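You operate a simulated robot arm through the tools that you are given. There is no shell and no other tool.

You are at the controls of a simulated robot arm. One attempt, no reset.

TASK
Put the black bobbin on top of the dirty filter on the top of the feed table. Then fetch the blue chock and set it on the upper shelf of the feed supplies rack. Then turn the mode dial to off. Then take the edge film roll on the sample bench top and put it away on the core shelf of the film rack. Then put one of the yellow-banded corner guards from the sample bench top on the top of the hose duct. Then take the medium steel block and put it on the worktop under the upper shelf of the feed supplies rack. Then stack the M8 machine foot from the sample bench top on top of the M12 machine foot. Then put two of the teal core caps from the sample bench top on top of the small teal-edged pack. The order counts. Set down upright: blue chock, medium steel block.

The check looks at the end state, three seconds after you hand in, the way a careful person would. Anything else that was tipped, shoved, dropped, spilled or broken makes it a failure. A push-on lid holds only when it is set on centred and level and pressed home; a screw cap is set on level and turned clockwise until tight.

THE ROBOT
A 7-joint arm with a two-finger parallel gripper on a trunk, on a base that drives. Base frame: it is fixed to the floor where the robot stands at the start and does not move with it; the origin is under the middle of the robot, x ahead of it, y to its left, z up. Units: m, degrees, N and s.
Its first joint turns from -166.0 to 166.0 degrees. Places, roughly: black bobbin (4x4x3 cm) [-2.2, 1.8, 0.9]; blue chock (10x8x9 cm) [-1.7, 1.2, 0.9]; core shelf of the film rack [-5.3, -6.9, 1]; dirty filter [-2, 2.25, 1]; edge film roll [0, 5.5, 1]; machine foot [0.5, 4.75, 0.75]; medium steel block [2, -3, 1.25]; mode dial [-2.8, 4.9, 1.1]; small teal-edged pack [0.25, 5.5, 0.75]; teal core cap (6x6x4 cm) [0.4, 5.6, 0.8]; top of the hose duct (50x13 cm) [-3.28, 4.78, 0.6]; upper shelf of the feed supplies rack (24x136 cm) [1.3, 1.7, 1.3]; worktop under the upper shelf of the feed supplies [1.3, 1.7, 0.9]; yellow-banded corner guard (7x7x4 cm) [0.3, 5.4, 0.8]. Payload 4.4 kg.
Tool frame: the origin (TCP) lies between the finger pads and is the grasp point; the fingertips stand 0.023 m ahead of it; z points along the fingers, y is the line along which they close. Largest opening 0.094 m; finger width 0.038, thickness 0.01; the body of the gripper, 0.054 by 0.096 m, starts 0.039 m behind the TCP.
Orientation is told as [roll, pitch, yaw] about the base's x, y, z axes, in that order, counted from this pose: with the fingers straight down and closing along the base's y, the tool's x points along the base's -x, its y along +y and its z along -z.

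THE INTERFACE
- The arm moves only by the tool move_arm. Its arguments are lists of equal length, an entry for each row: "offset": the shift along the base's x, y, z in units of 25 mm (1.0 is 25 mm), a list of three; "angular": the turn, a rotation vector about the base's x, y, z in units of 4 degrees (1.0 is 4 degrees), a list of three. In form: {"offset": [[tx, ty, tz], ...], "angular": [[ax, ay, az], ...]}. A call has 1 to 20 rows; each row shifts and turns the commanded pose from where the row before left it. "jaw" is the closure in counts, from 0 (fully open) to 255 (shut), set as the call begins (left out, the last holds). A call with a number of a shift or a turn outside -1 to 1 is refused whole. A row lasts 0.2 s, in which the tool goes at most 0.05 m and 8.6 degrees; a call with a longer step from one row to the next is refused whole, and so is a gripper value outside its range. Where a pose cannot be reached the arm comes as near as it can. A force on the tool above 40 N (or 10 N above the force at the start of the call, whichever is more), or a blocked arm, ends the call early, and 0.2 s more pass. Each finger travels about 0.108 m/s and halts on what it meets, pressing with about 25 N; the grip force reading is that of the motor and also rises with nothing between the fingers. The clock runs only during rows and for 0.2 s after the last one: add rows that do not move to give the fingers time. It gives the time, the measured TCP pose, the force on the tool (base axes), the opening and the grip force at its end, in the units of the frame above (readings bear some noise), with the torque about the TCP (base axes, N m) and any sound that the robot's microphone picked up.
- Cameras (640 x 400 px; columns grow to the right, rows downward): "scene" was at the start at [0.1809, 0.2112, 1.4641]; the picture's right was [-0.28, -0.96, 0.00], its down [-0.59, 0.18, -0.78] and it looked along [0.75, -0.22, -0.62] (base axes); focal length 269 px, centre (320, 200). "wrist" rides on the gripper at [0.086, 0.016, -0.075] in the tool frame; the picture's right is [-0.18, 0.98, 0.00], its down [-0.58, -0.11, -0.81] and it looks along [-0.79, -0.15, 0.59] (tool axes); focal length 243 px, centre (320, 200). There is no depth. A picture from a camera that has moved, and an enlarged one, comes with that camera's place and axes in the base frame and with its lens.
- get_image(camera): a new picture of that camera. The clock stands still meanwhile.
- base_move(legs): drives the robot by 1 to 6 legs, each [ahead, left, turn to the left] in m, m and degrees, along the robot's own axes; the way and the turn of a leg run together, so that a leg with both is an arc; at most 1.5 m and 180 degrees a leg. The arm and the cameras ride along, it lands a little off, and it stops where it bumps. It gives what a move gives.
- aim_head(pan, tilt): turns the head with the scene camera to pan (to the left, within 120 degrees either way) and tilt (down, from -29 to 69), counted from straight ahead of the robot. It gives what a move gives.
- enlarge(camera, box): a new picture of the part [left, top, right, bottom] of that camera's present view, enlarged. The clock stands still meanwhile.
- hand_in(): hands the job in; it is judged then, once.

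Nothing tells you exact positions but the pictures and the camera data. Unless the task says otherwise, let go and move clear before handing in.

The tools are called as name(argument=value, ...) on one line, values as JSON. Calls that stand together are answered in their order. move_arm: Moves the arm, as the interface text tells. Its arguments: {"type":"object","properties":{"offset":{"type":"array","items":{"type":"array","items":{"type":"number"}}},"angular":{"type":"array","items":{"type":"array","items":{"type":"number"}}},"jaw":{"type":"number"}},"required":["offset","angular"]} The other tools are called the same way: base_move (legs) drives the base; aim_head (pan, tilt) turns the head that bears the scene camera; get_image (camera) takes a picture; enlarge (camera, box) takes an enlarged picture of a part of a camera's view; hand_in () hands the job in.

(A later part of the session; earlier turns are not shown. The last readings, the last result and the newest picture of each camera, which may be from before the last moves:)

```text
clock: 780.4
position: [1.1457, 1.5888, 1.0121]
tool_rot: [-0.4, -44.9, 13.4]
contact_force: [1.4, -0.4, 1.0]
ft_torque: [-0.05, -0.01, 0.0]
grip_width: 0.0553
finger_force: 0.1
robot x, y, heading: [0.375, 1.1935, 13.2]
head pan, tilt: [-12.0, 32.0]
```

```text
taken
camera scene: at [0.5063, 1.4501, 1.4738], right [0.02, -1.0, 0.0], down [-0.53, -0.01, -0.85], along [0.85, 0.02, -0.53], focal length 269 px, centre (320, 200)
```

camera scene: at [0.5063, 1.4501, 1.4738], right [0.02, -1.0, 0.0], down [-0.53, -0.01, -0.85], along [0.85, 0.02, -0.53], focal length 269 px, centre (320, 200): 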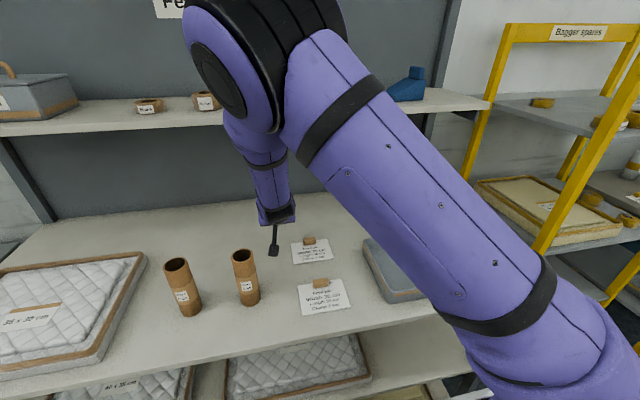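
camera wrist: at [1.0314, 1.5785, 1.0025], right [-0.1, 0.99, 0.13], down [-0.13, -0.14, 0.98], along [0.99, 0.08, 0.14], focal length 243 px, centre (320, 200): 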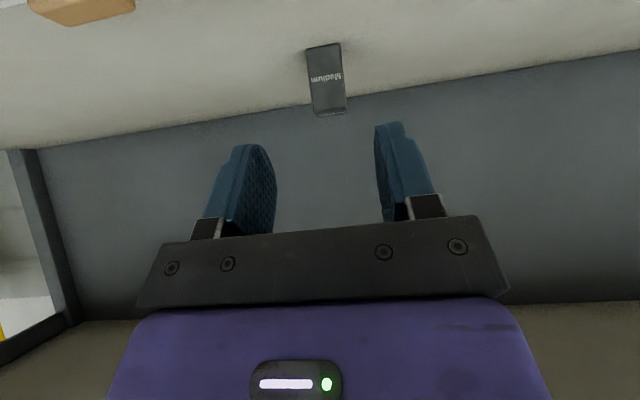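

The block stands upright under the shelf. I raise the tool above the tubes and back the base away.

move_arm(offset=[[-0.4, -0.093, 0.5], [-0.4, -0.093, 0.8], [-0.4, -0.093, 1], [-0.4, -0.093, 1], [0, 0, 1], [0, 0, 1], [0, 0, 0]], angular=[[0, 0, 0], [0, 0, 0], [0, 0, 0], [0, 0, 0], [0, 0, 0], [0, 0, 0], [0, 0, 0]])

base_move(legs=[[-0.6, 0, 0]])

aim_head(pan=0, tilt=22)

get_image(camera="scene")

enlarge(camera="scene", box=[170, 100, 470, 260])

```text
clock: 782.0
position: [1.1059, 1.5806, 1.1438]
tool_rot: [-0.4, -44.9, 13.2]
contact_force: [0.5, 0.2, -0.7]
ft_torque: [0.0, 0.01, 0.0]
grip_width: 0.0555
finger_force: 0.1
robot x, y, heading: [0.3722, 1.1956, 13.5]
head pan, tilt: [-12.0, 32.0]
```

```text
clock: 785.4
position: [0.5205, 1.4417, 1.1438]
tool_rot: [-0.3, -45.0, 13.3]
contact_force: [1.0, -0.3, -0.7]
ft_torque: [0.02, 0.01, 0.01]
grip_width: 0.0552
finger_force: 0.1
robot x, y, heading: [-0.2141, 1.0561, 13.2]
head pan, tilt: [-12.0, 32.0]
```

```text
clock: 786.1
position: [0.5199, 1.4426, 1.1448]
tool_rot: [-0.4, -45.1, 13.3]
contact_force: [0.6, -0.4, 0.7]
ft_torque: [-0.02, -0.04, 0.02]
grip_width: 0.0553
finger_force: 0.0
robot x, y, heading: [-0.212, 1.0612, 13.1]
head pan, tilt: [0.0, 22.0]
```

```text
taken
camera scene: at [-0.0785, 1.3313, 1.4897], right [0.23, -0.97, 0.0], down [-0.37, -0.09, -0.93], along [0.9, 0.21, -0.38], focal length 269 px, centre (320, 200)
```

scene: 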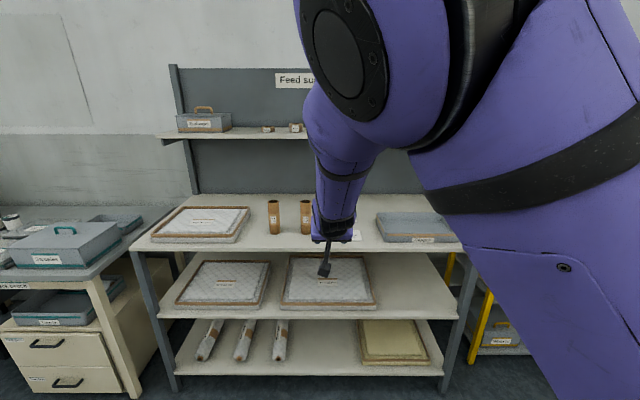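

```text
2.13 times, centred on (320, 180) of scene
camera zoom: at [-0.0785, 1.3313, 1.4897], right [0.23, -0.97, 0.0], down [-0.37, -0.09, -0.93], along [0.9, 0.21, -0.38], focal length 574 px, centre (320, 243)
```

zoom: 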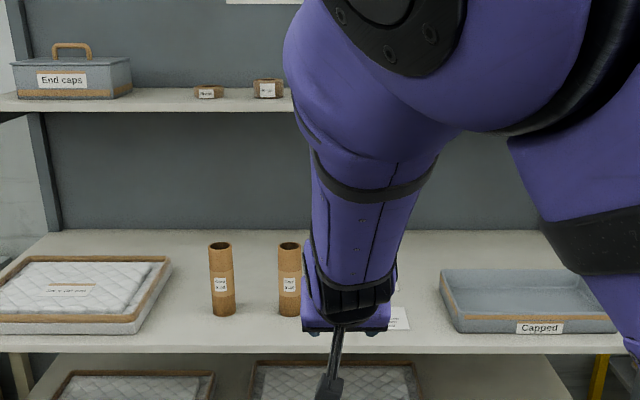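

All good at the supplies rack. I drive up the aisle to the sample bench's right end for the machine feet, and level the tool.

base_move(legs=[[0, 1.5, 0], [0, 1.5, 0], [0, 0.45, 0]])

move_arm(offset=[[0, 0, 0.5], [0, 0, 0.5], [0, 0, 0.5], [0, 0, 0.5], [0, 0, 0.5], [0, 0, 0.5], [0, 0, 0], [0, 0, 0], [0, 0, 0], [0, 0, 0], [0, 0, 0], [0, 0, 0]], angular=[[-0.2267, 0.974, 0], [-0.2267, 0.974, 0], [-0.2267, 0.974, 0], [-0.2267, 0.974, 0], [-0.2267, 0.974, 0], [-0.2267, 0.974, 0], [-0.2267, 0.974, 0], [-0.2267, 0.974, 0], [-0.2267, 0.974, 0], [-0.2267, 0.974, 0], [-0.2267, 0.974, 0], [-0.0567, 0.2435, 0]], jaw=60)

aim_head(pan=-15, tilt=28)

get_image(camera="scene")

```text
clock: 803.0
position: [-0.2382, 4.8002, 1.144]
tool_rot: [-0.5, -44.9, 12.2]
contact_force: [-0.3, 0.1, -0.2]
ft_torque: [0.02, -0.02, -0.02]
grip_width: 0.0555
finger_force: 0.1
robot x, y, heading: [-0.9762, 4.4315, 12.3]
head pan, tilt: [0.0, 22.0]
```

```text
clock: 805.5
position: [-0.2364, 4.8015, 1.2187]
tool_rot: [-1.1, 0.1, 12.5]
contact_force: [0.0, 0.7, -0.3]
ft_torque: [-0.03, -0.02, 0.01]
grip_width: 0.0719
finger_force: 0.1
robot x, y, heading: [-0.9761, 4.4316, 12.2]
head pan, tilt: [0.0, 22.0]
```

```text
clock: 806.3
position: [-0.2376, 4.8005, 1.217]
tool_rot: [-1.1, 0.2, 12.5]
contact_force: [-1.0, 0.6, -0.3]
ft_torque: [-0.01, 0.01, 0.02]
grip_width: 0.0719
finger_force: 0.0
robot x, y, heading: [-0.9738, 4.43, 12.0]
head pan, tilt: [-15.0, 28.0]
```

```text
taken
camera scene: at [-0.8385, 4.6778, 1.4802], right [-0.05, -1.0, 0.0], down [-0.47, 0.02, -0.88], along [0.88, -0.04, -0.47], focal length 269 px, centre (320, 200)
```

scene: 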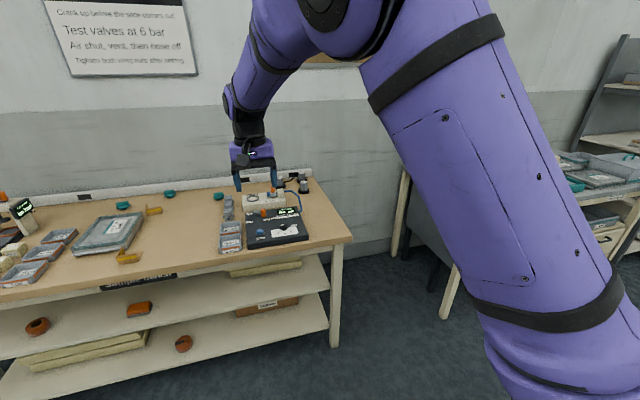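

base_move(legs=[[0.5, -0.05, 1.0]])

aim_head(pan=-5, tilt=35)

get_image(camera="scene")

enlarge(camera="scene", box=[300, 120, 460, 230])

```text
clock: 809.3
position: [0.259, 4.871, 1.2181]
tool_rot: [-1.1, 0.1, 13.2]
contact_force: [-0.1, -0.4, 0.1]
ft_torque: [0.0, 0.01, 0.02]
grip_width: 0.0719
finger_force: 0.1
robot x, y, heading: [-0.4739, 4.4898, 13.1]
head pan, tilt: [-15.0, 28.0]
```

```text
clock: 810.0
position: [0.2577, 4.8709, 1.2189]
tool_rot: [-1.1, 0.2, 13.2]
contact_force: [0.9, 0.4, 0.3]
ft_torque: [0.02, 0.02, -0.03]
grip_width: 0.0718
finger_force: 0.0
robot x, y, heading: [-0.4743, 4.4922, 12.8]
head pan, tilt: [-5.0, 35.0]
```

```text
taken
camera scene: at [-0.3443, 4.7546, 1.4692], right [0.14, -0.99, 0.0], down [-0.57, -0.08, -0.82], along [0.81, 0.11, -0.57], focal length 269 px, centre (320, 200)
```

scene: 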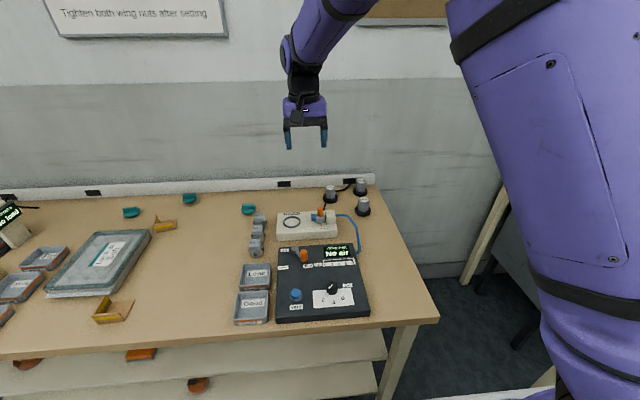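

```text
3.64 times, centred on (380, 175) of scene
camera zoom: at [-0.3443, 4.7546, 1.4692], right [0.14, -0.99, 0.0], down [-0.57, -0.08, -0.82], along [0.81, 0.11, -0.57], focal length 978 px, centre (102, 291)
```

zoom: 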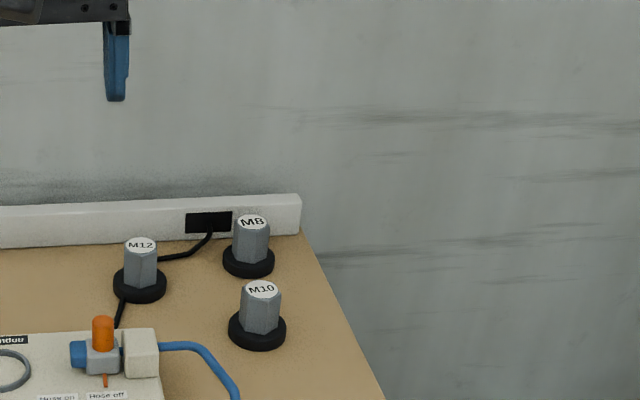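

A clear view of the feet: hexagonal bodies on black discs, M8 at about (0.677, 4.717), M12 at (0.607, 4.843), each ~6 cm tall. I zoom further.

enlarge(camera="scene", box=[320, 170, 385, 220])

```text
8.00 times, centred on (352, 195) of scene
camera zoom: at [-0.3443, 4.7546, 1.4692], right [0.14, -0.99, 0.0], down [-0.57, -0.08, -0.82], along [0.81, 0.11, -0.57], focal length 2152 px, centre (60, 240)
```

zoom: 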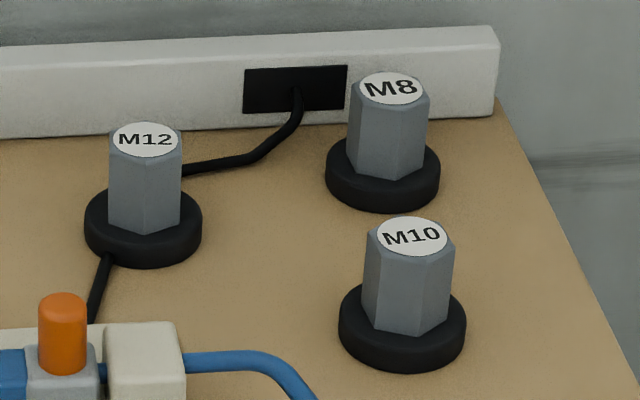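

M8's hex flats face almost my gripper's closing direction (yaw ≈ 8°). I drive up close to the bench edge for reach.

base_move(legs=[[0.17, 0.03, 0]])

get_image(camera="scene")

enlarge(camera="scene", box=[325, 150, 425, 220])

```text
clock: 811.5
position: [0.4192, 4.9379, 1.2187]
tool_rot: [-1.2, 0.1, 13.2]
contact_force: [0.4, 0.2, -1.0]
ft_torque: [0.03, -0.01, -0.01]
grip_width: 0.0717
finger_force: 0.1
robot x, y, heading: [-0.3126, 4.5635, 13.0]
head pan, tilt: [-5.0, 35.0]
```

```text
taken
camera scene: at [-0.1832, 4.8221, 1.4692], right [0.14, -0.99, 0.0], down [-0.57, -0.08, -0.82], along [0.81, 0.11, -0.57], focal length 269 px, centre (320, 200)
```

scene: 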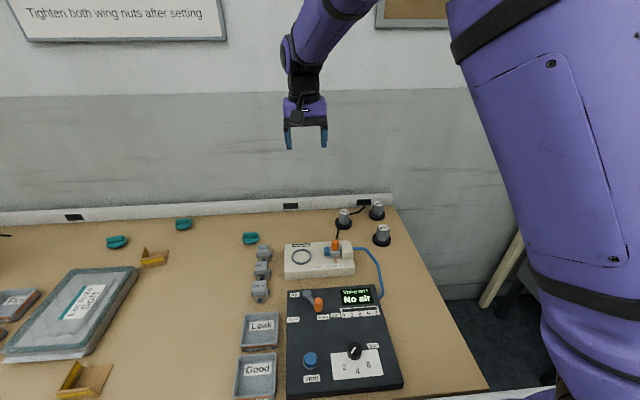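

```text
5.71 times, centred on (375, 185) of scene
camera zoom: at [-0.1832, 4.8221, 1.4692], right [0.14, -0.99, 0.0], down [-0.57, -0.08, -0.82], along [0.81, 0.11, -0.57], focal length 1538 px, centre (6, 286)
```

zoom: 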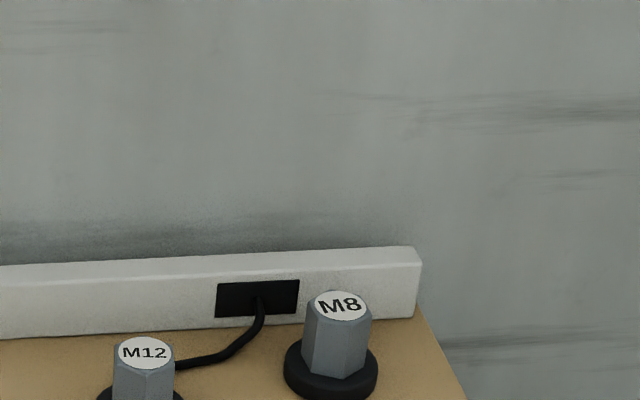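

M8 confirmed at (0.678, 4.7165). I align yaw to its flats, lean the tool 8° forward for reach, and go above it.

move_arm(offset=[[0.94, -0.805, -0.6], [0.94, -0.805, -0.6], [0.94, -0.805, -0.8], [0.94, -0.805, -0.8], [0.94, -0.805, -0.8], [0.94, -0.805, -0.8], [0.94, -0.805, -0.8], [0.94, -0.805, -0.8], [0.94, -0.805, -0.8], [0.94, -0.805, -0.8], [0.94, -0.805, -0.8], [0, 0, 0]], angular=[[0, 0, -0.65], [0, 0, -0.65], [0.139, -0.99, 0], [0.139, -0.99, 0], [0.27, 0, 0], [0, 0, 0], [0, 0, 0], [0, 0, 0], [0, 0, 0], [0, 0, 0], [0, 0, 0], [0, 0, 0]])

get_image(camera="wrist")

get_image(camera="scene")

```text
clock: 814.1
position: [0.6783, 4.717, 1.0099]
tool_rot: [0.0, -8.1, 7.8]
contact_force: [-0.4, 1.2, 0.3]
ft_torque: [0.01, -0.01, 0.03]
grip_width: 0.0723
finger_force: 0.0
robot x, y, heading: [-0.3096, 4.5598, 12.7]
head pan, tilt: [-5.0, 35.0]
```

```text
taken
camera wrist: at [0.582, 4.7181, 1.0704], right [0.05, 1.0, 0.03], down [0.47, -0.05, 0.88], along [0.88, -0.03, -0.47], focal length 243 px, centre (320, 200)
```

wrist: 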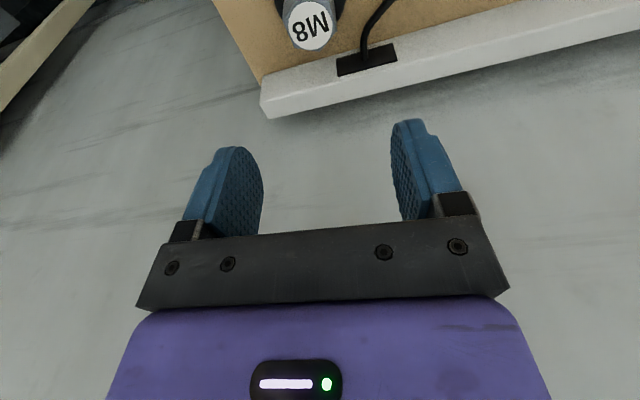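

```text
taken
camera scene: at [-0.1832, 4.822, 1.4692], right [0.14, -0.99, 0.0], down [-0.57, -0.08, -0.82], along [0.81, 0.11, -0.57], focal length 269 px, centre (320, 200)
```

scene: 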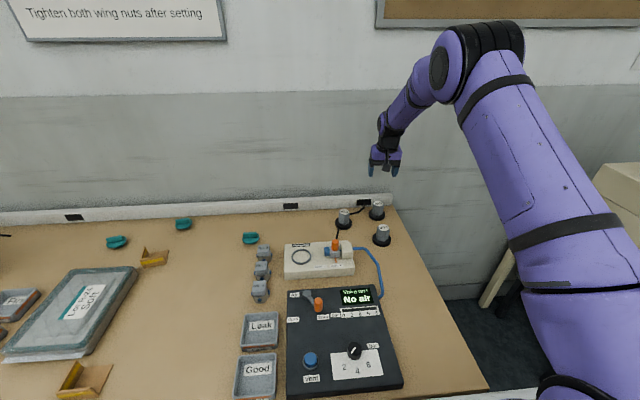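

Nearly centred over M8 (4 mm correction). I descend around its body.

move_arm(offset=[[0.02, -0.15, -0.6], [0, 0, -0.8], [0, 0, -0.8], [0, 0, -0.8], [0, 0, -0.7], [0, 0, -0.6], [0, 0, 0]], angular=[[0, 0, 0], [0, 0, 0], [0, 0, 0], [0, 0, 0], [0, 0, 0], [0, 0, 0], [0, 0, 0]])

get_image(camera="wrist")

enlarge(camera="scene", box=[325, 160, 425, 250])

```text
clock: 815.7
position: [0.6775, 4.7125, 0.9017]
tool_rot: [0.1, -8.0, 7.8]
contact_force: [-0.8, 0.4, 0.6]
ft_torque: [0.0, -0.03, 0.0]
grip_width: 0.0719
finger_force: 0.2
robot x, y, heading: [-0.3122, 4.5574, 12.5]
head pan, tilt: [-5.0, 35.0]
```

```text
taken
camera wrist: at [0.582, 4.7144, 0.9626], right [0.05, 1.0, 0.03], down [0.47, -0.05, 0.88], along [0.88, -0.03, -0.47], focal length 243 px, centre (320, 200)
```

wrist: 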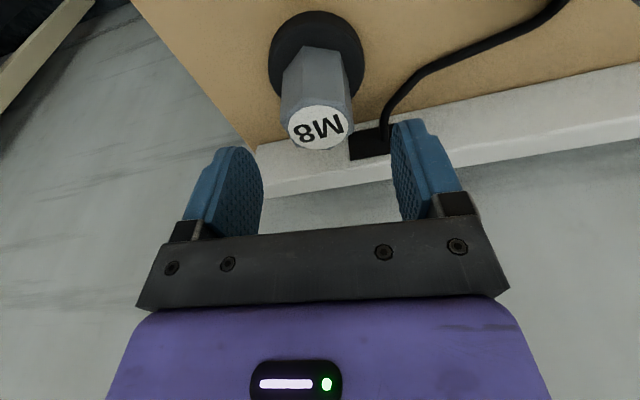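

```text
4.44 times, centred on (375, 205) of scene
camera zoom: at [-0.1833, 4.8221, 1.4692], right [0.14, -0.99, 0.0], down [-0.57, -0.08, -0.82], along [0.81, 0.11, -0.57], focal length 1196 px, centre (76, 178)
```

zoom: 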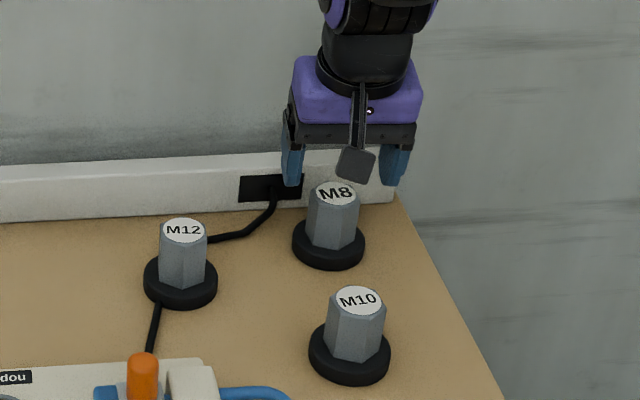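

Perfectly aligned with the flats at the finger sides. I go down to grip height and close.

move_arm(offset=[[0, 0, -0.6], [0, 0, -0.6], [0, 0, -0.45], [0, 0, -0.25], [0, 0, 0]], angular=[[0, 0, 0], [0, 0, 0], [0, 0, 0], [0, 0, 0], [0, 0, 0]])

move_arm(offset=[[0, 0, 0], [0, 0, 0], [0, 0, 0], [0, 0, 0]], angular=[[0, 0, 0], [0, 0, 0], [0, 0, 0], [0, 0, 0]], jaw=255)

get_image(camera="wrist")

```text
clock: 816.9
position: [0.679, 4.714, 0.8543]
tool_rot: [0.0, -8.1, 7.8]
contact_force: [0.2, 0.4, 0.5]
ft_torque: [0.0, 0.0, -0.04]
grip_width: 0.0719
finger_force: 0.1
robot x, y, heading: [-0.3086, 4.5641, 13.0]
head pan, tilt: [-5.0, 35.0]
```

```text
clock: 817.9
position: [0.6792, 4.7127, 0.8545]
tool_rot: [0.0, -8.0, 7.7]
contact_force: [0.0, -0.1, 0.0]
ft_torque: [0.03, -0.02, 0.02]
grip_width: 0.0428
finger_force: 24.5
robot x, y, heading: [-0.3144, 4.5601, 12.7]
head pan, tilt: [-5.0, 35.0]
```

```text
taken
camera wrist: at [0.5824, 4.7145, 0.9153], right [0.05, 1.0, 0.03], down [0.47, -0.05, 0.88], along [0.88, -0.03, -0.47], focal length 243 px, centre (320, 200)
```

wrist: 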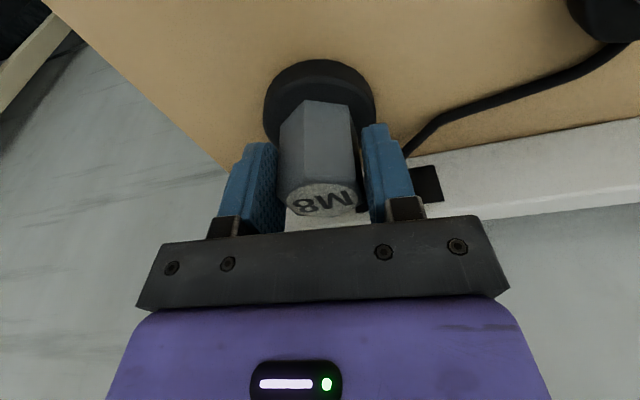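

Gripped across the flats. I lift M8 and carry it over M12, staying high enough.

move_arm(offset=[[0, 0, 0.5], [0, 0, 0.8], [0, 0, 1], [0, 0, 1], [0, 0, 1], [-0.46, 0.84, 0.4], [-0.46, 0.84, 0], [-0.46, 0.84, 0], [-0.46, 0.84, 0], [-0.46, 0.84, 0], [-0.45, 0.82, 0], [0, 0, 0]], angular=[[0, 0, 0], [0, 0, 0], [0, 0, 0], [0, 0, 0], [0, 0, 0], [0, 0, 0], [0, 0, 0], [0, 0, 0], [0, 0, 0], [0, 0, 0], [0, 0, 0], [0, 0, 0]])

get_image(camera="wrist")

enlarge(camera="scene", box=[305, 140, 405, 240])

```text
clock: 820.5
position: [0.6103, 4.8379, 0.9713]
tool_rot: [-0.1, -7.9, 7.8]
contact_force: [-0.2, -0.3, -1.6]
ft_torque: [0.04, 0.03, -0.01]
grip_width: 0.0428
finger_force: 24.6
robot x, y, heading: [-0.318, 4.5595, 12.9]
head pan, tilt: [-5.0, 35.0]
```

```text
taken
camera wrist: at [0.5135, 4.8398, 1.0326], right [0.05, 1.0, 0.03], down [0.47, -0.05, 0.88], along [0.88, -0.03, -0.47], focal length 243 px, centre (320, 200)
```

wrist: 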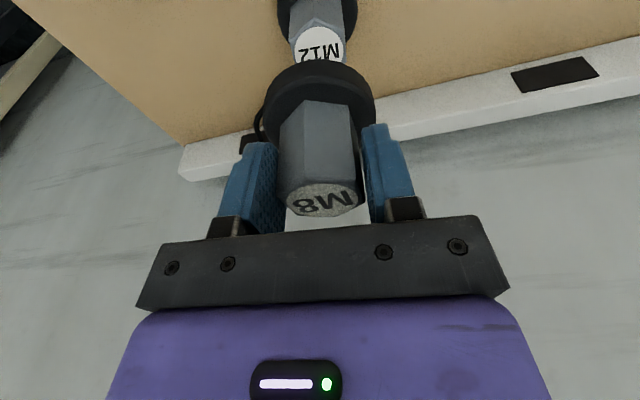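

```text
4.00 times, centred on (355, 190) of scene
camera zoom: at [-0.1832, 4.8221, 1.4692], right [0.14, -0.99, 0.0], down [-0.57, -0.08, -0.82], along [0.81, 0.11, -0.57], focal length 1076 px, centre (180, 240)
```

zoom: 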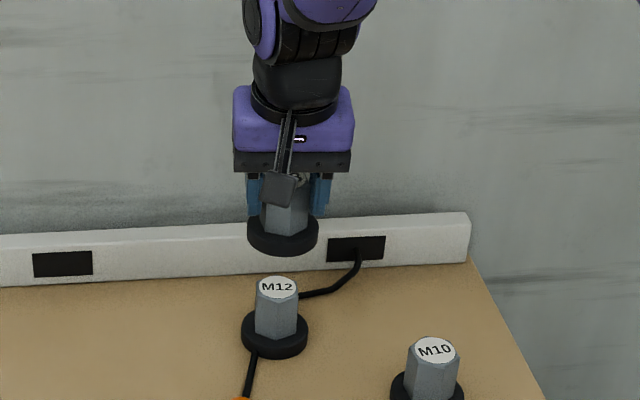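

M8 is aligned over M12 within ~3 mm. I lower it carefully.

move_arm(offset=[[0.05, 0, -0.5], [0, 0, -0.5], [0, 0, -0.4], [0, 0, -0.3], [0, 0, -0.15], [0, 0, 0]], angular=[[0, 0, 0], [0, 0, 0], [0, 0, 0], [0, 0, 0], [0, 0, 0], [0, 0, 0]])

enlarge(camera="scene", box=[325, 170, 385, 230])

```text
clock: 821.9
position: [0.6119, 4.8384, 0.9268]
tool_rot: [0.0, -8.1, 7.8]
contact_force: [-0.4, -0.4, -1.5]
ft_torque: [0.02, 0.02, 0.0]
grip_width: 0.0429
finger_force: 25.3
robot x, y, heading: [-0.3139, 4.5614, 12.7]
head pan, tilt: [-5.0, 35.0]
```

```text
6.67 times, centred on (355, 200) of scene
camera zoom: at [-0.1832, 4.8221, 1.4692], right [0.14, -0.99, 0.0], down [-0.57, -0.08, -0.82], along [0.81, 0.11, -0.57], focal length 1794 px, centre (87, 200)
```

zoom: 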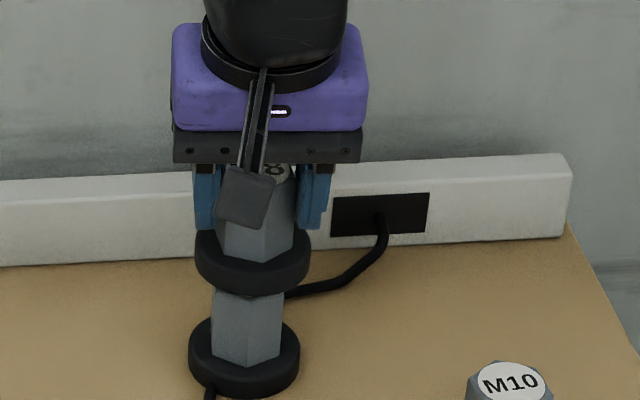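

move_arm(offset=[[0, 0.08, -0.15], [0, 0, -0.12], [0, 0, -0.1], [0, 0, 0]], angular=[[0, 0, 0], [0, 0, 0], [0, 0, 0], [0, 0, 0]])

move_arm(offset=[[0, 0, -0.08], [0, 0, -0.06], [0, 0, 0]], angular=[[0, 0, 0], [0, 0, 0], [0, 0, 0]])

enlarge(camera="scene", box=[325, 170, 385, 230])

get_image(camera="wrist")

```text
clock: 822.9
position: [0.6122, 4.8405, 0.9164]
tool_rot: [0.0, -8.1, 7.8]
contact_force: [-1.5, -1.3, 2.0]
ft_torque: [-0.05, 0.02, -0.01]
grip_width: 0.0427
finger_force: 24.6
robot x, y, heading: [-0.3122, 4.5582, 12.8]
head pan, tilt: [-5.0, 35.0]
```

```text
clock: 823.7
position: [0.6118, 4.8403, 0.9146]
tool_rot: [0.1, -8.4, 7.8]
contact_force: [3.1, 0.5, 24.2]
ft_torque: [0.01, -0.13, 0.02]
grip_width: 0.0432
finger_force: 25.4
robot x, y, heading: [-0.3128, 4.5554, 12.6]
head pan, tilt: [-5.0, 35.0]
```

```text
6.67 times, centred on (355, 200) of scene
camera zoom: at [-0.1841, 4.8218, 1.4693], right [0.14, -0.99, 0.0], down [-0.57, -0.08, -0.82], along [0.81, 0.11, -0.57], focal length 1794 px, centre (87, 200)
```

zoom: 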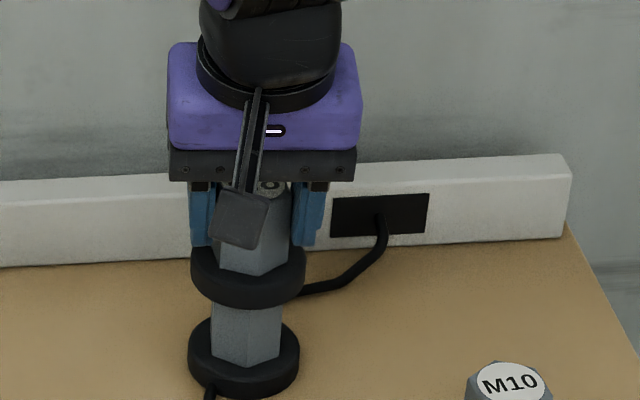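

```text
taken
camera wrist: at [0.5153, 4.8417, 0.9749], right [0.05, 1.0, 0.03], down [0.47, -0.05, 0.88], along [0.88, -0.03, -0.47], focal length 243 px, centre (320, 200)
```

wrist: 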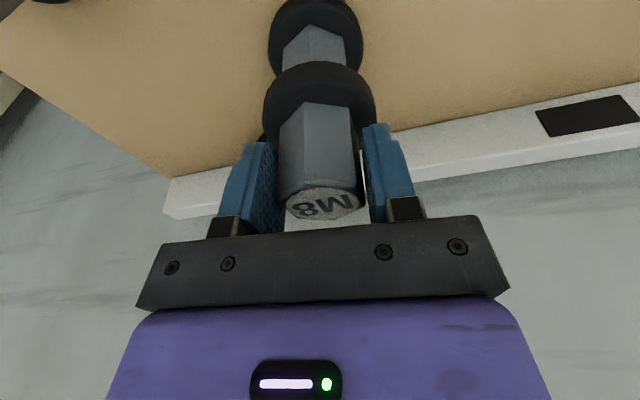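

M8 rests on M12 (24 N contact). I ease off, open, and retreat along the tool axis.

move_arm(offset=[[0, 0, 0.05], [0, 0, 0]], angular=[[0, 0, 0], [0, 0, 0]])

move_arm(offset=[[0, 0, 0], [0, 0, 0], [0, 0, 0], [0, 0, 0]], angular=[[0, 0, 0], [0, 0, 0], [0, 0, 0], [0, 0, 0]], jaw=70)

enlarge(camera="scene", box=[325, 170, 385, 230])

get_image(camera="wrist")

```text
clock: 824.3
position: [0.6115, 4.8394, 0.914]
tool_rot: [0.0, -8.1, 7.7]
contact_force: [8.0, 1.6, 18.0]
ft_torque: [0.07, -0.39, -0.02]
grip_width: 0.0427
finger_force: 25.3
robot x, y, heading: [-0.3138, 4.5585, 12.8]
head pan, tilt: [-5.0, 35.0]
```

```text
clock: 825.3
position: [0.6125, 4.8399, 0.913]
tool_rot: [0.0, -8.1, 7.8]
contact_force: [0.5, 0.1, -0.5]
ft_torque: [-0.01, 0.01, 0.01]
grip_width: 0.068
finger_force: 0.0
robot x, y, heading: [-0.3114, 4.5576, 12.7]
head pan, tilt: [-5.0, 35.0]
```

```text
6.67 times, centred on (355, 200) of scene
camera zoom: at [-0.1832, 4.8221, 1.4692], right [0.14, -0.99, 0.0], down [-0.57, -0.08, -0.82], along [0.81, 0.11, -0.57], focal length 1794 px, centre (87, 200)
```

zoom: 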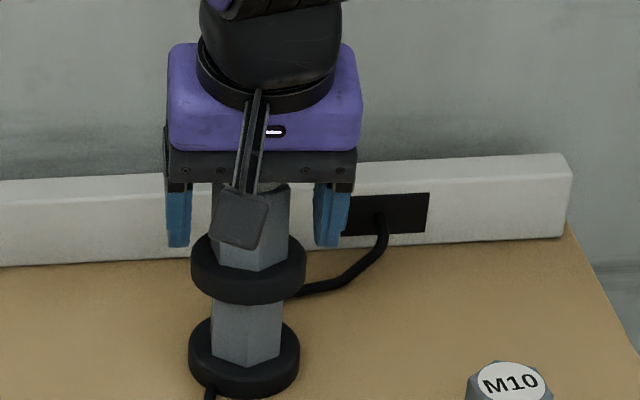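

```text
taken
camera wrist: at [0.515, 4.8418, 0.9745], right [0.05, 1.0, 0.03], down [0.47, -0.04, 0.88], along [0.88, -0.03, -0.47], focal length 243 px, centre (320, 200)
```

wrist: 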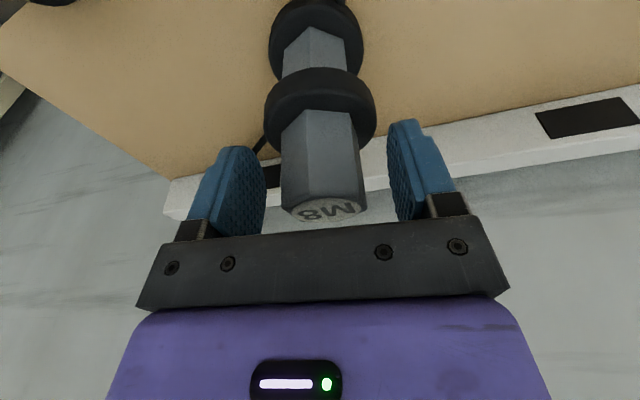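

It stands free. I retreat along the tool axis.

move_arm(offset=[[-0.07, -0.01, 0.5], [-0.11, -0.015, 0.8], [-0.139, -0.019, 0.99], [-0.139, -0.019, 0.99], [-0.139, -0.019, 0.99], [-0.139, -0.019, 0.99], [-0.139, -0.019, 0.99], [0, 0, 0]], angular=[[0, 0, 0], [0, 0, 0], [0, 0, 0], [0, 0, 0], [0, 0, 0], [0, 0, 0], [0, 0, 0], [0, 0, 0]])

get_image(camera="wrist")

enlarge(camera="scene", box=[310, 150, 410, 240])

```text
clock: 827.1
position: [0.5893, 4.8358, 1.0712]
tool_rot: [-0.1, -8.1, 7.8]
contact_force: [0.7, 0.6, 0.1]
ft_torque: [-0.04, -0.01, -0.01]
grip_width: 0.0681
finger_force: 0.0
robot x, y, heading: [-0.3114, 4.5583, 12.9]
head pan, tilt: [-5.0, 35.0]
```

```text
taken
camera wrist: at [0.492, 4.8391, 1.132], right [0.05, 1.0, 0.03], down [0.47, -0.05, 0.88], along [0.88, -0.03, -0.47], focal length 243 px, centre (320, 200)
```

wrist: 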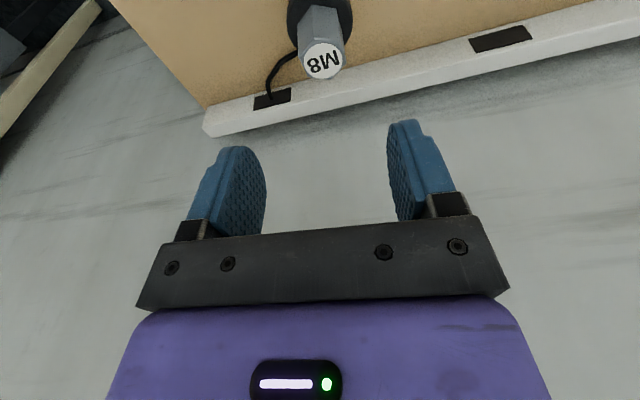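

```text
4.44 times, centred on (360, 195) of scene
camera zoom: at [-0.1831, 4.8221, 1.4692], right [0.14, -0.99, 0.0], down [-0.57, -0.08, -0.82], along [0.81, 0.11, -0.57], focal length 1196 px, centre (142, 222)
```

zoom: 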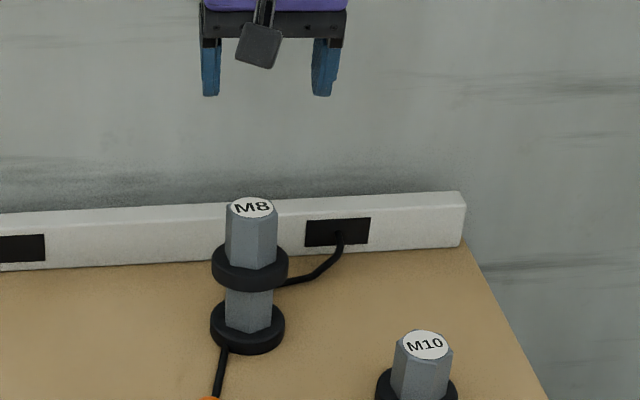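

M8 stands straight on M12. Next the teal caps: I level the tool, raise it, and shift left along the bench.

move_arm(offset=[[-0.5, -0.1, 1], [-0.8, -0.18, 1], [-0.8, -0.18, 1], [-0.8, -0.18, 1], [-0.8, -0.18, 0.6], [0, 0, 0]], angular=[[-0.139, 0.99, 0], [-0.139, 0.99, 0], [0, 0, 0.65], [0, 0, 0.65], [0, 0, 0], [0, 0, 0]])

base_move(legs=[[-0.12, 0, 0.2], [0, 0.64, 0]])

aim_head(pan=0, tilt=38)

get_image(camera="scene")

```text
clock: 828.5
position: [0.4977, 4.8156, 1.1854]
tool_rot: [0.0, 0.1, 13.0]
contact_force: [-0.2, 0.7, -0.4]
ft_torque: [0.01, 0.0, 0.0]
grip_width: 0.0682
finger_force: 0.0
robot x, y, heading: [-0.3163, 4.5575, 12.9]
head pan, tilt: [-5.0, 35.0]
```

```text
clock: 832.9
position: [0.2348, 5.4185, 1.1853]
tool_rot: [0.0, -0.1, 13.4]
contact_force: [0.2, 0.3, 0.2]
ft_torque: [-0.03, 0.02, 0.0]
grip_width: 0.0681
finger_force: 0.0
robot x, y, heading: [-0.5764, 5.1516, 13.2]
head pan, tilt: [-5.0, 35.0]
```

```text
clock: 833.5
position: [0.2351, 5.4198, 1.1854]
tool_rot: [0.1, -0.1, 13.4]
contact_force: [-0.4, 0.6, -0.9]
ft_torque: [0.0, 0.02, 0.01]
grip_width: 0.0684
finger_force: 0.1
robot x, y, heading: [-0.5758, 5.1554, 13.6]
head pan, tilt: [0.0, 38.0]
```

```text
taken
camera scene: at [-0.4487, 5.4281, 1.4646], right [0.23, -0.97, 0.0], down [-0.6, -0.14, -0.79], along [0.77, 0.18, -0.62], focal length 269 px, centre (320, 200)
```

scene: 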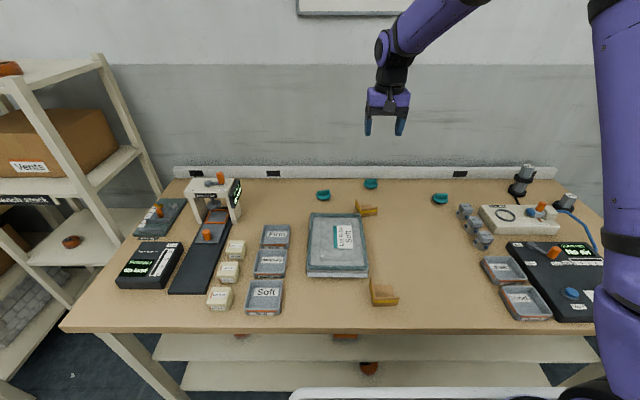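

enlarge(camera="scene", box=[295, 170, 395, 235])

enlarge(camera="scene", box=[300, 200, 380, 290])

enlarge(camera="scene", box=[405, 170, 475, 220])

```text
6.15 times, centred on (345, 202) of scene
camera zoom: at [-0.4487, 5.4281, 1.4646], right [0.23, -0.97, 0.0], down [-0.6, -0.14, -0.79], along [0.77, 0.18, -0.62], focal length 1656 px, centre (166, 185)
```

zoom: 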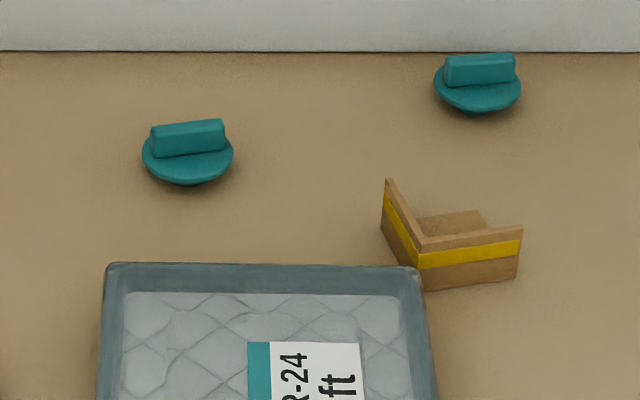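

```text
4.44 times, centred on (340, 245) of scene
camera zoom: at [-0.4487, 5.4281, 1.4646], right [0.23, -0.97, 0.0], down [-0.6, -0.14, -0.79], along [0.77, 0.18, -0.62], focal length 1196 px, centre (231, 0)
```

zoom: 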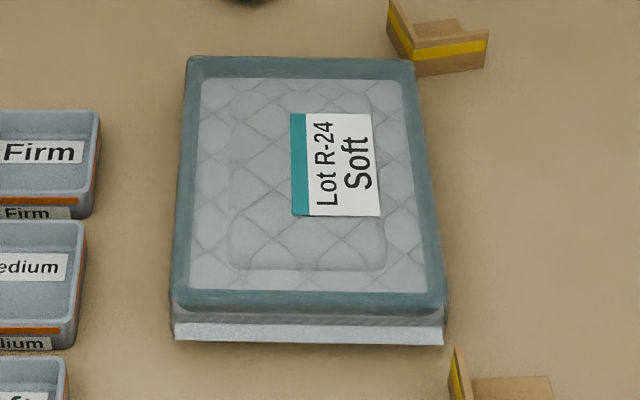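

```text
8.00 times, centred on (440, 195) of scene
camera zoom: at [-0.4487, 5.4281, 1.4646], right [0.23, -0.97, 0.0], down [-0.6, -0.14, -0.79], along [0.77, 0.18, -0.62], focal length 2152 px, centre (-640, 240)
```

zoom: 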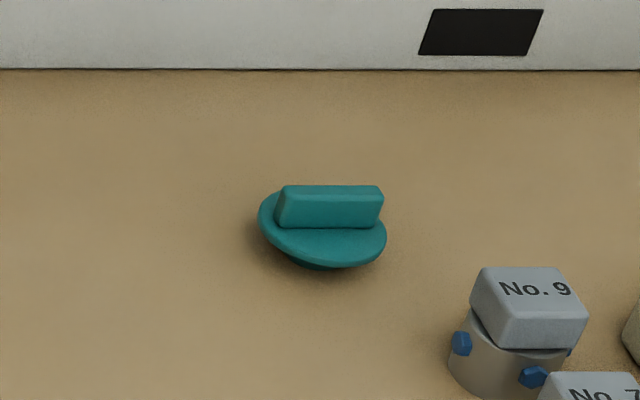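

I can see the cap shape: a disc with a bar handle. I'll take the left (0.387, 5.612) and right (0.470, 5.163) caps, pinching the bars, and set them on the pack (centre ≈ (0.142, 5.514), top z≈0.849). First I close in and rotate the wrist ~100°.

base_move(legs=[[0.11, 0, -0.2]])

move_arm(offset=[[0, 0, 0], [0, 0, 0], [0, 0, 0], [0, 0, 0], [0, 0, 0], [0, 0, 0], [0, 0, 0], [0, 0, 0], [0, 0, 0], [0, 0, 0], [0, 0, 0], [0, 0, 0], [0, 0, 0], [0, 0, 0], [0, 0, 0], [0, 0, 0], [0, 0, 0], [0, 0, 0], [0, 0, 0], [0, 0, 0]], angular=[[0, 0, 1], [0, 0, 1], [0, 0, 1], [0, 0, 1], [0, 0, 1], [0, 0, 1], [0, 0, 1], [0, 0, 1], [0, 0, 1], [0, 0, 1], [0, 0, 1], [0, 0, 1], [0, 0, 1], [0, 0, 1], [0, 0, 1], [0, 0, 1], [0, 0, 1], [0, 0, 1], [0, 0, 1], [0, 0, 1]], jaw=100)

get_image(camera="scene")

```text
clock: 834.7
position: [0.3428, 5.4421, 1.1857]
tool_rot: [0.0, -0.1, 13.2]
contact_force: [0.3, 1.0, 0.4]
ft_torque: [0.03, -0.01, 0.0]
grip_width: 0.0683
finger_force: 0.0
robot x, y, heading: [-0.4662, 5.1755, 13.1]
head pan, tilt: [0.0, 38.0]
```

```text
clock: 838.9
position: [0.344, 5.441, 1.1863]
tool_rot: [0.0, -0.1, 93.2]
contact_force: [-0.4, 0.5, -0.9]
ft_torque: [-0.02, 0.03, 0.03]
grip_width: 0.0575
finger_force: 0.1
robot x, y, heading: [-0.465, 5.1816, 13.0]
head pan, tilt: [0.0, 38.0]
```

```text
taken
camera scene: at [-0.3401, 5.4529, 1.4646], right [0.23, -0.97, 0.0], down [-0.6, -0.14, -0.79], along [0.77, 0.18, -0.62], focal length 269 px, centre (320, 200)
```

scene: 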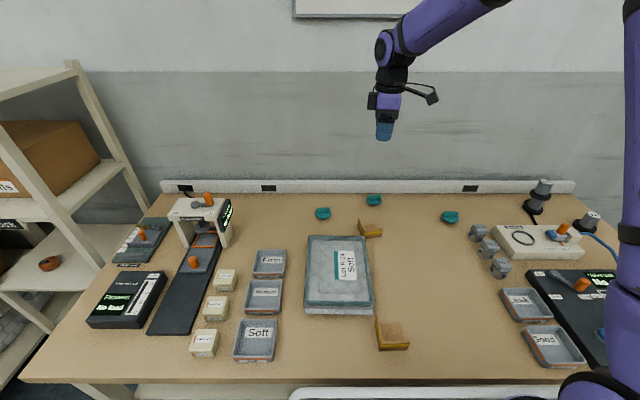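

enlarge(camera="scene", box=[295, 190, 355, 235])

enlarge(camera="scene", box=[420, 195, 480, 240])

```text
8.89 times, centred on (325, 212) of scene
camera zoom: at [-0.3401, 5.4529, 1.4646], right [0.23, -0.97, 0.0], down [-0.6, -0.14, -0.79], along [0.77, 0.18, -0.62], focal length 2392 px, centre (276, 89)
```

zoom: 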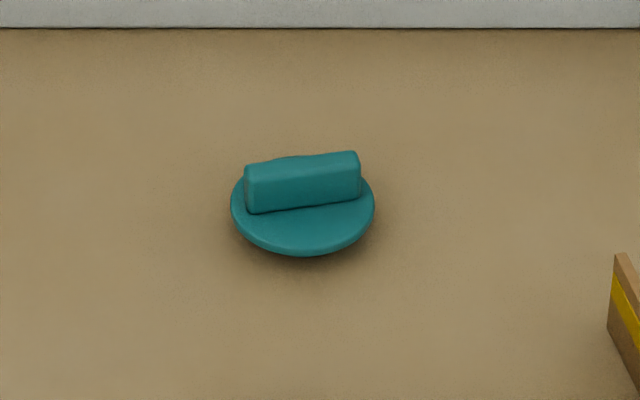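

```text
8.89 times, centred on (450, 218) of scene
camera zoom: at [-0.3401, 5.4529, 1.4646], right [0.23, -0.97, 0.0], down [-0.6, -0.14, -0.79], along [0.77, 0.18, -0.62], focal length 2392 px, centre (-836, 44)
```

zoom: 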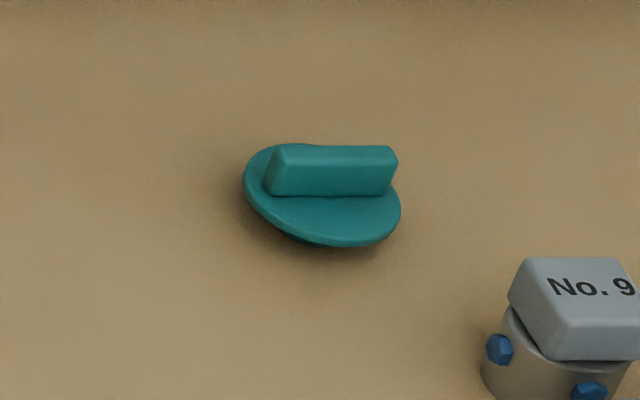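

C1's bar centre is (0.388, 5.612), its bar heading needs yaw ≈ 114.5°. I go above it.

move_arm(offset=[[0.218, 0.853, -1], [0.218, 0.853, -1], [0.218, 0.853, -1], [0.218, 0.853, -1], [0.218, 0.853, -1], [0.218, 0.853, -1], [0.218, 0.853, -1], [0.218, 0.853, -1], [0, 0, 0]], angular=[[0, 0, 0.666], [0, 0, 0.666], [0, 0, 0.666], [0, 0, 0.666], [0, 0, 0.666], [0, 0, 0.666], [0, 0, 0.666], [0, 0, 0.666], [0, 0, 0]])

get_image(camera="wrist")

get_image(camera="scene")

```text
clock: 840.9
position: [0.3884, 5.612, 0.9865]
tool_rot: [-0.1, -0.1, 114.5]
contact_force: [0.5, 0.0, -0.3]
ft_torque: [-0.03, -0.02, 0.02]
grip_width: 0.057
finger_force: 0.2
robot x, y, heading: [-0.4688, 5.1792, 12.9]
head pan, tilt: [0.0, 38.0]
```

```text
taken
camera wrist: at [0.4097, 5.5253, 1.0604], right [-0.97, -0.24, 0.0], down [-0.14, 0.57, 0.81], along [-0.19, 0.78, -0.59], focal length 243 px, centre (320, 200)
```

wrist: 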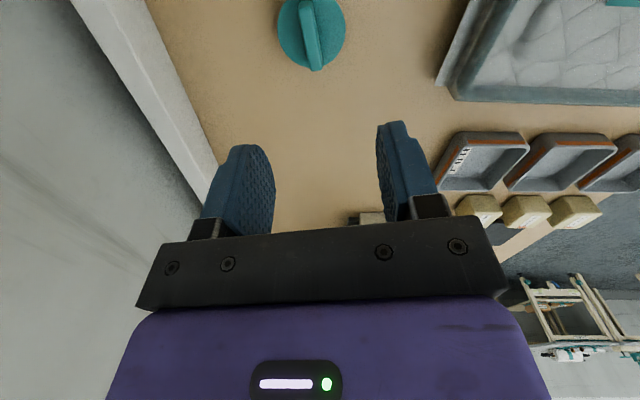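

```text
taken
camera scene: at [-0.3402, 5.4528, 1.4646], right [0.23, -0.97, 0.0], down [-0.6, -0.14, -0.79], along [0.77, 0.18, -0.62], focal length 269 px, centre (320, 200)
```

scene: 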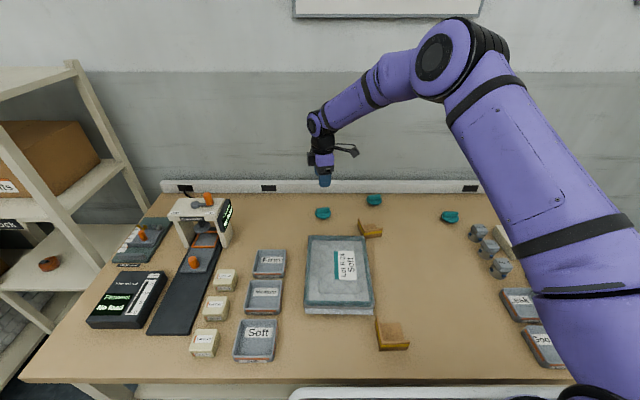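

Wrist and scene differ by ~1 cm; I descend partway and measure again from close up.

move_arm(offset=[[0, 0, -0.8], [0, 0, -0.8], [0, 0, -0.8], [0, 0, 0]], angular=[[0, 0, 0], [0, 0, 0], [0, 0, 0], [0, 0, 0]])

get_image(camera="wrist")

enlarge(camera="scene", box=[290, 150, 370, 225])

```text
clock: 841.9
position: [0.3884, 5.6119, 0.9257]
tool_rot: [0.0, -0.1, 114.4]
contact_force: [0.2, 0.5, 0.0]
ft_torque: [-0.04, 0.01, 0.04]
grip_width: 0.0571
finger_force: 0.1
robot x, y, heading: [-0.4695, 5.1837, 12.9]
head pan, tilt: [0.0, 38.0]
```

```text
taken
camera wrist: at [0.4094, 5.5256, 0.9992], right [-0.97, -0.24, 0.0], down [-0.14, 0.57, 0.81], along [-0.19, 0.78, -0.59], focal length 243 px, centre (320, 200)
```

wrist: 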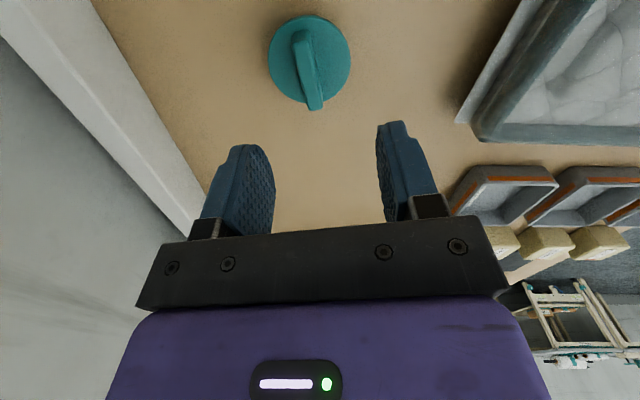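

```text
5.33 times, centred on (330, 188) of scene
camera zoom: at [-0.3402, 5.4529, 1.4646], right [0.23, -0.97, 0.0], down [-0.6, -0.14, -0.79], along [0.77, 0.18, -0.62], focal length 1435 px, centre (267, 267)
```

zoom: 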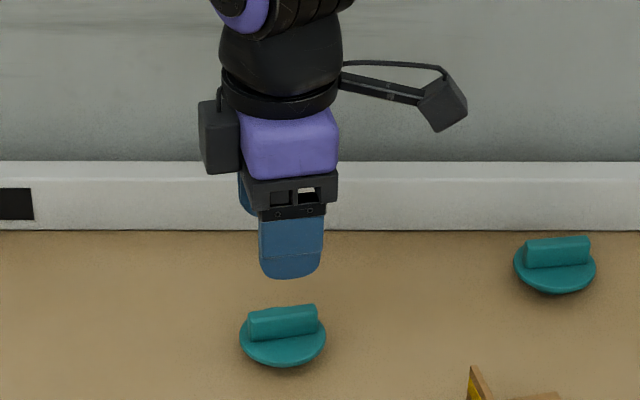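

I shift a few mm as a compromise and go down to grip height, checking before closing.

move_arm(offset=[[0.1, -0.18, -0.7], [0, 0, -0.7], [0, 0, -0.6], [0, 0, -0.5], [0, 0, 0]], angular=[[0, 0, 0], [0, 0, 0], [0, 0, 0], [0, 0, 0], [0, 0, 0]])

get_image(camera="wrist")

enlarge(camera="scene", box=[295, 170, 355, 225])

```text
clock: 843.1
position: [0.3883, 5.608, 0.8633]
tool_rot: [0.0, -0.2, 114.4]
contact_force: [-0.1, -0.3, -1.5]
ft_torque: [-0.02, 0.0, 0.03]
grip_width: 0.0569
finger_force: 0.0
robot x, y, heading: [-0.4665, 5.182, 12.9]
head pan, tilt: [0.0, 38.0]
```

```text
taken
camera wrist: at [0.4117, 5.521, 0.9371], right [-0.97, -0.24, 0.0], down [-0.14, 0.57, 0.81], along [-0.19, 0.78, -0.59], focal length 243 px, centre (320, 200)
```

wrist: 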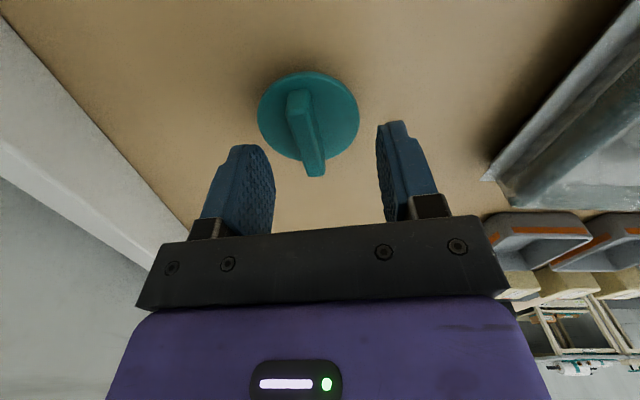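

```text
7.27 times, centred on (325, 198) of scene
camera zoom: at [-0.3401, 5.4529, 1.4646], right [0.23, -0.97, 0.0], down [-0.6, -0.14, -0.79], along [0.77, 0.18, -0.62], focal length 1957 px, centre (284, 218)
```

zoom: 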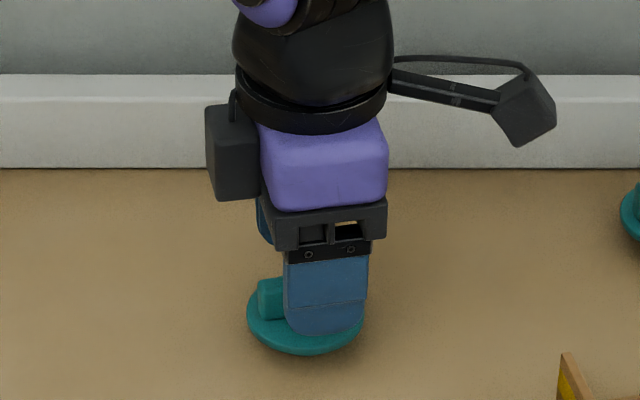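

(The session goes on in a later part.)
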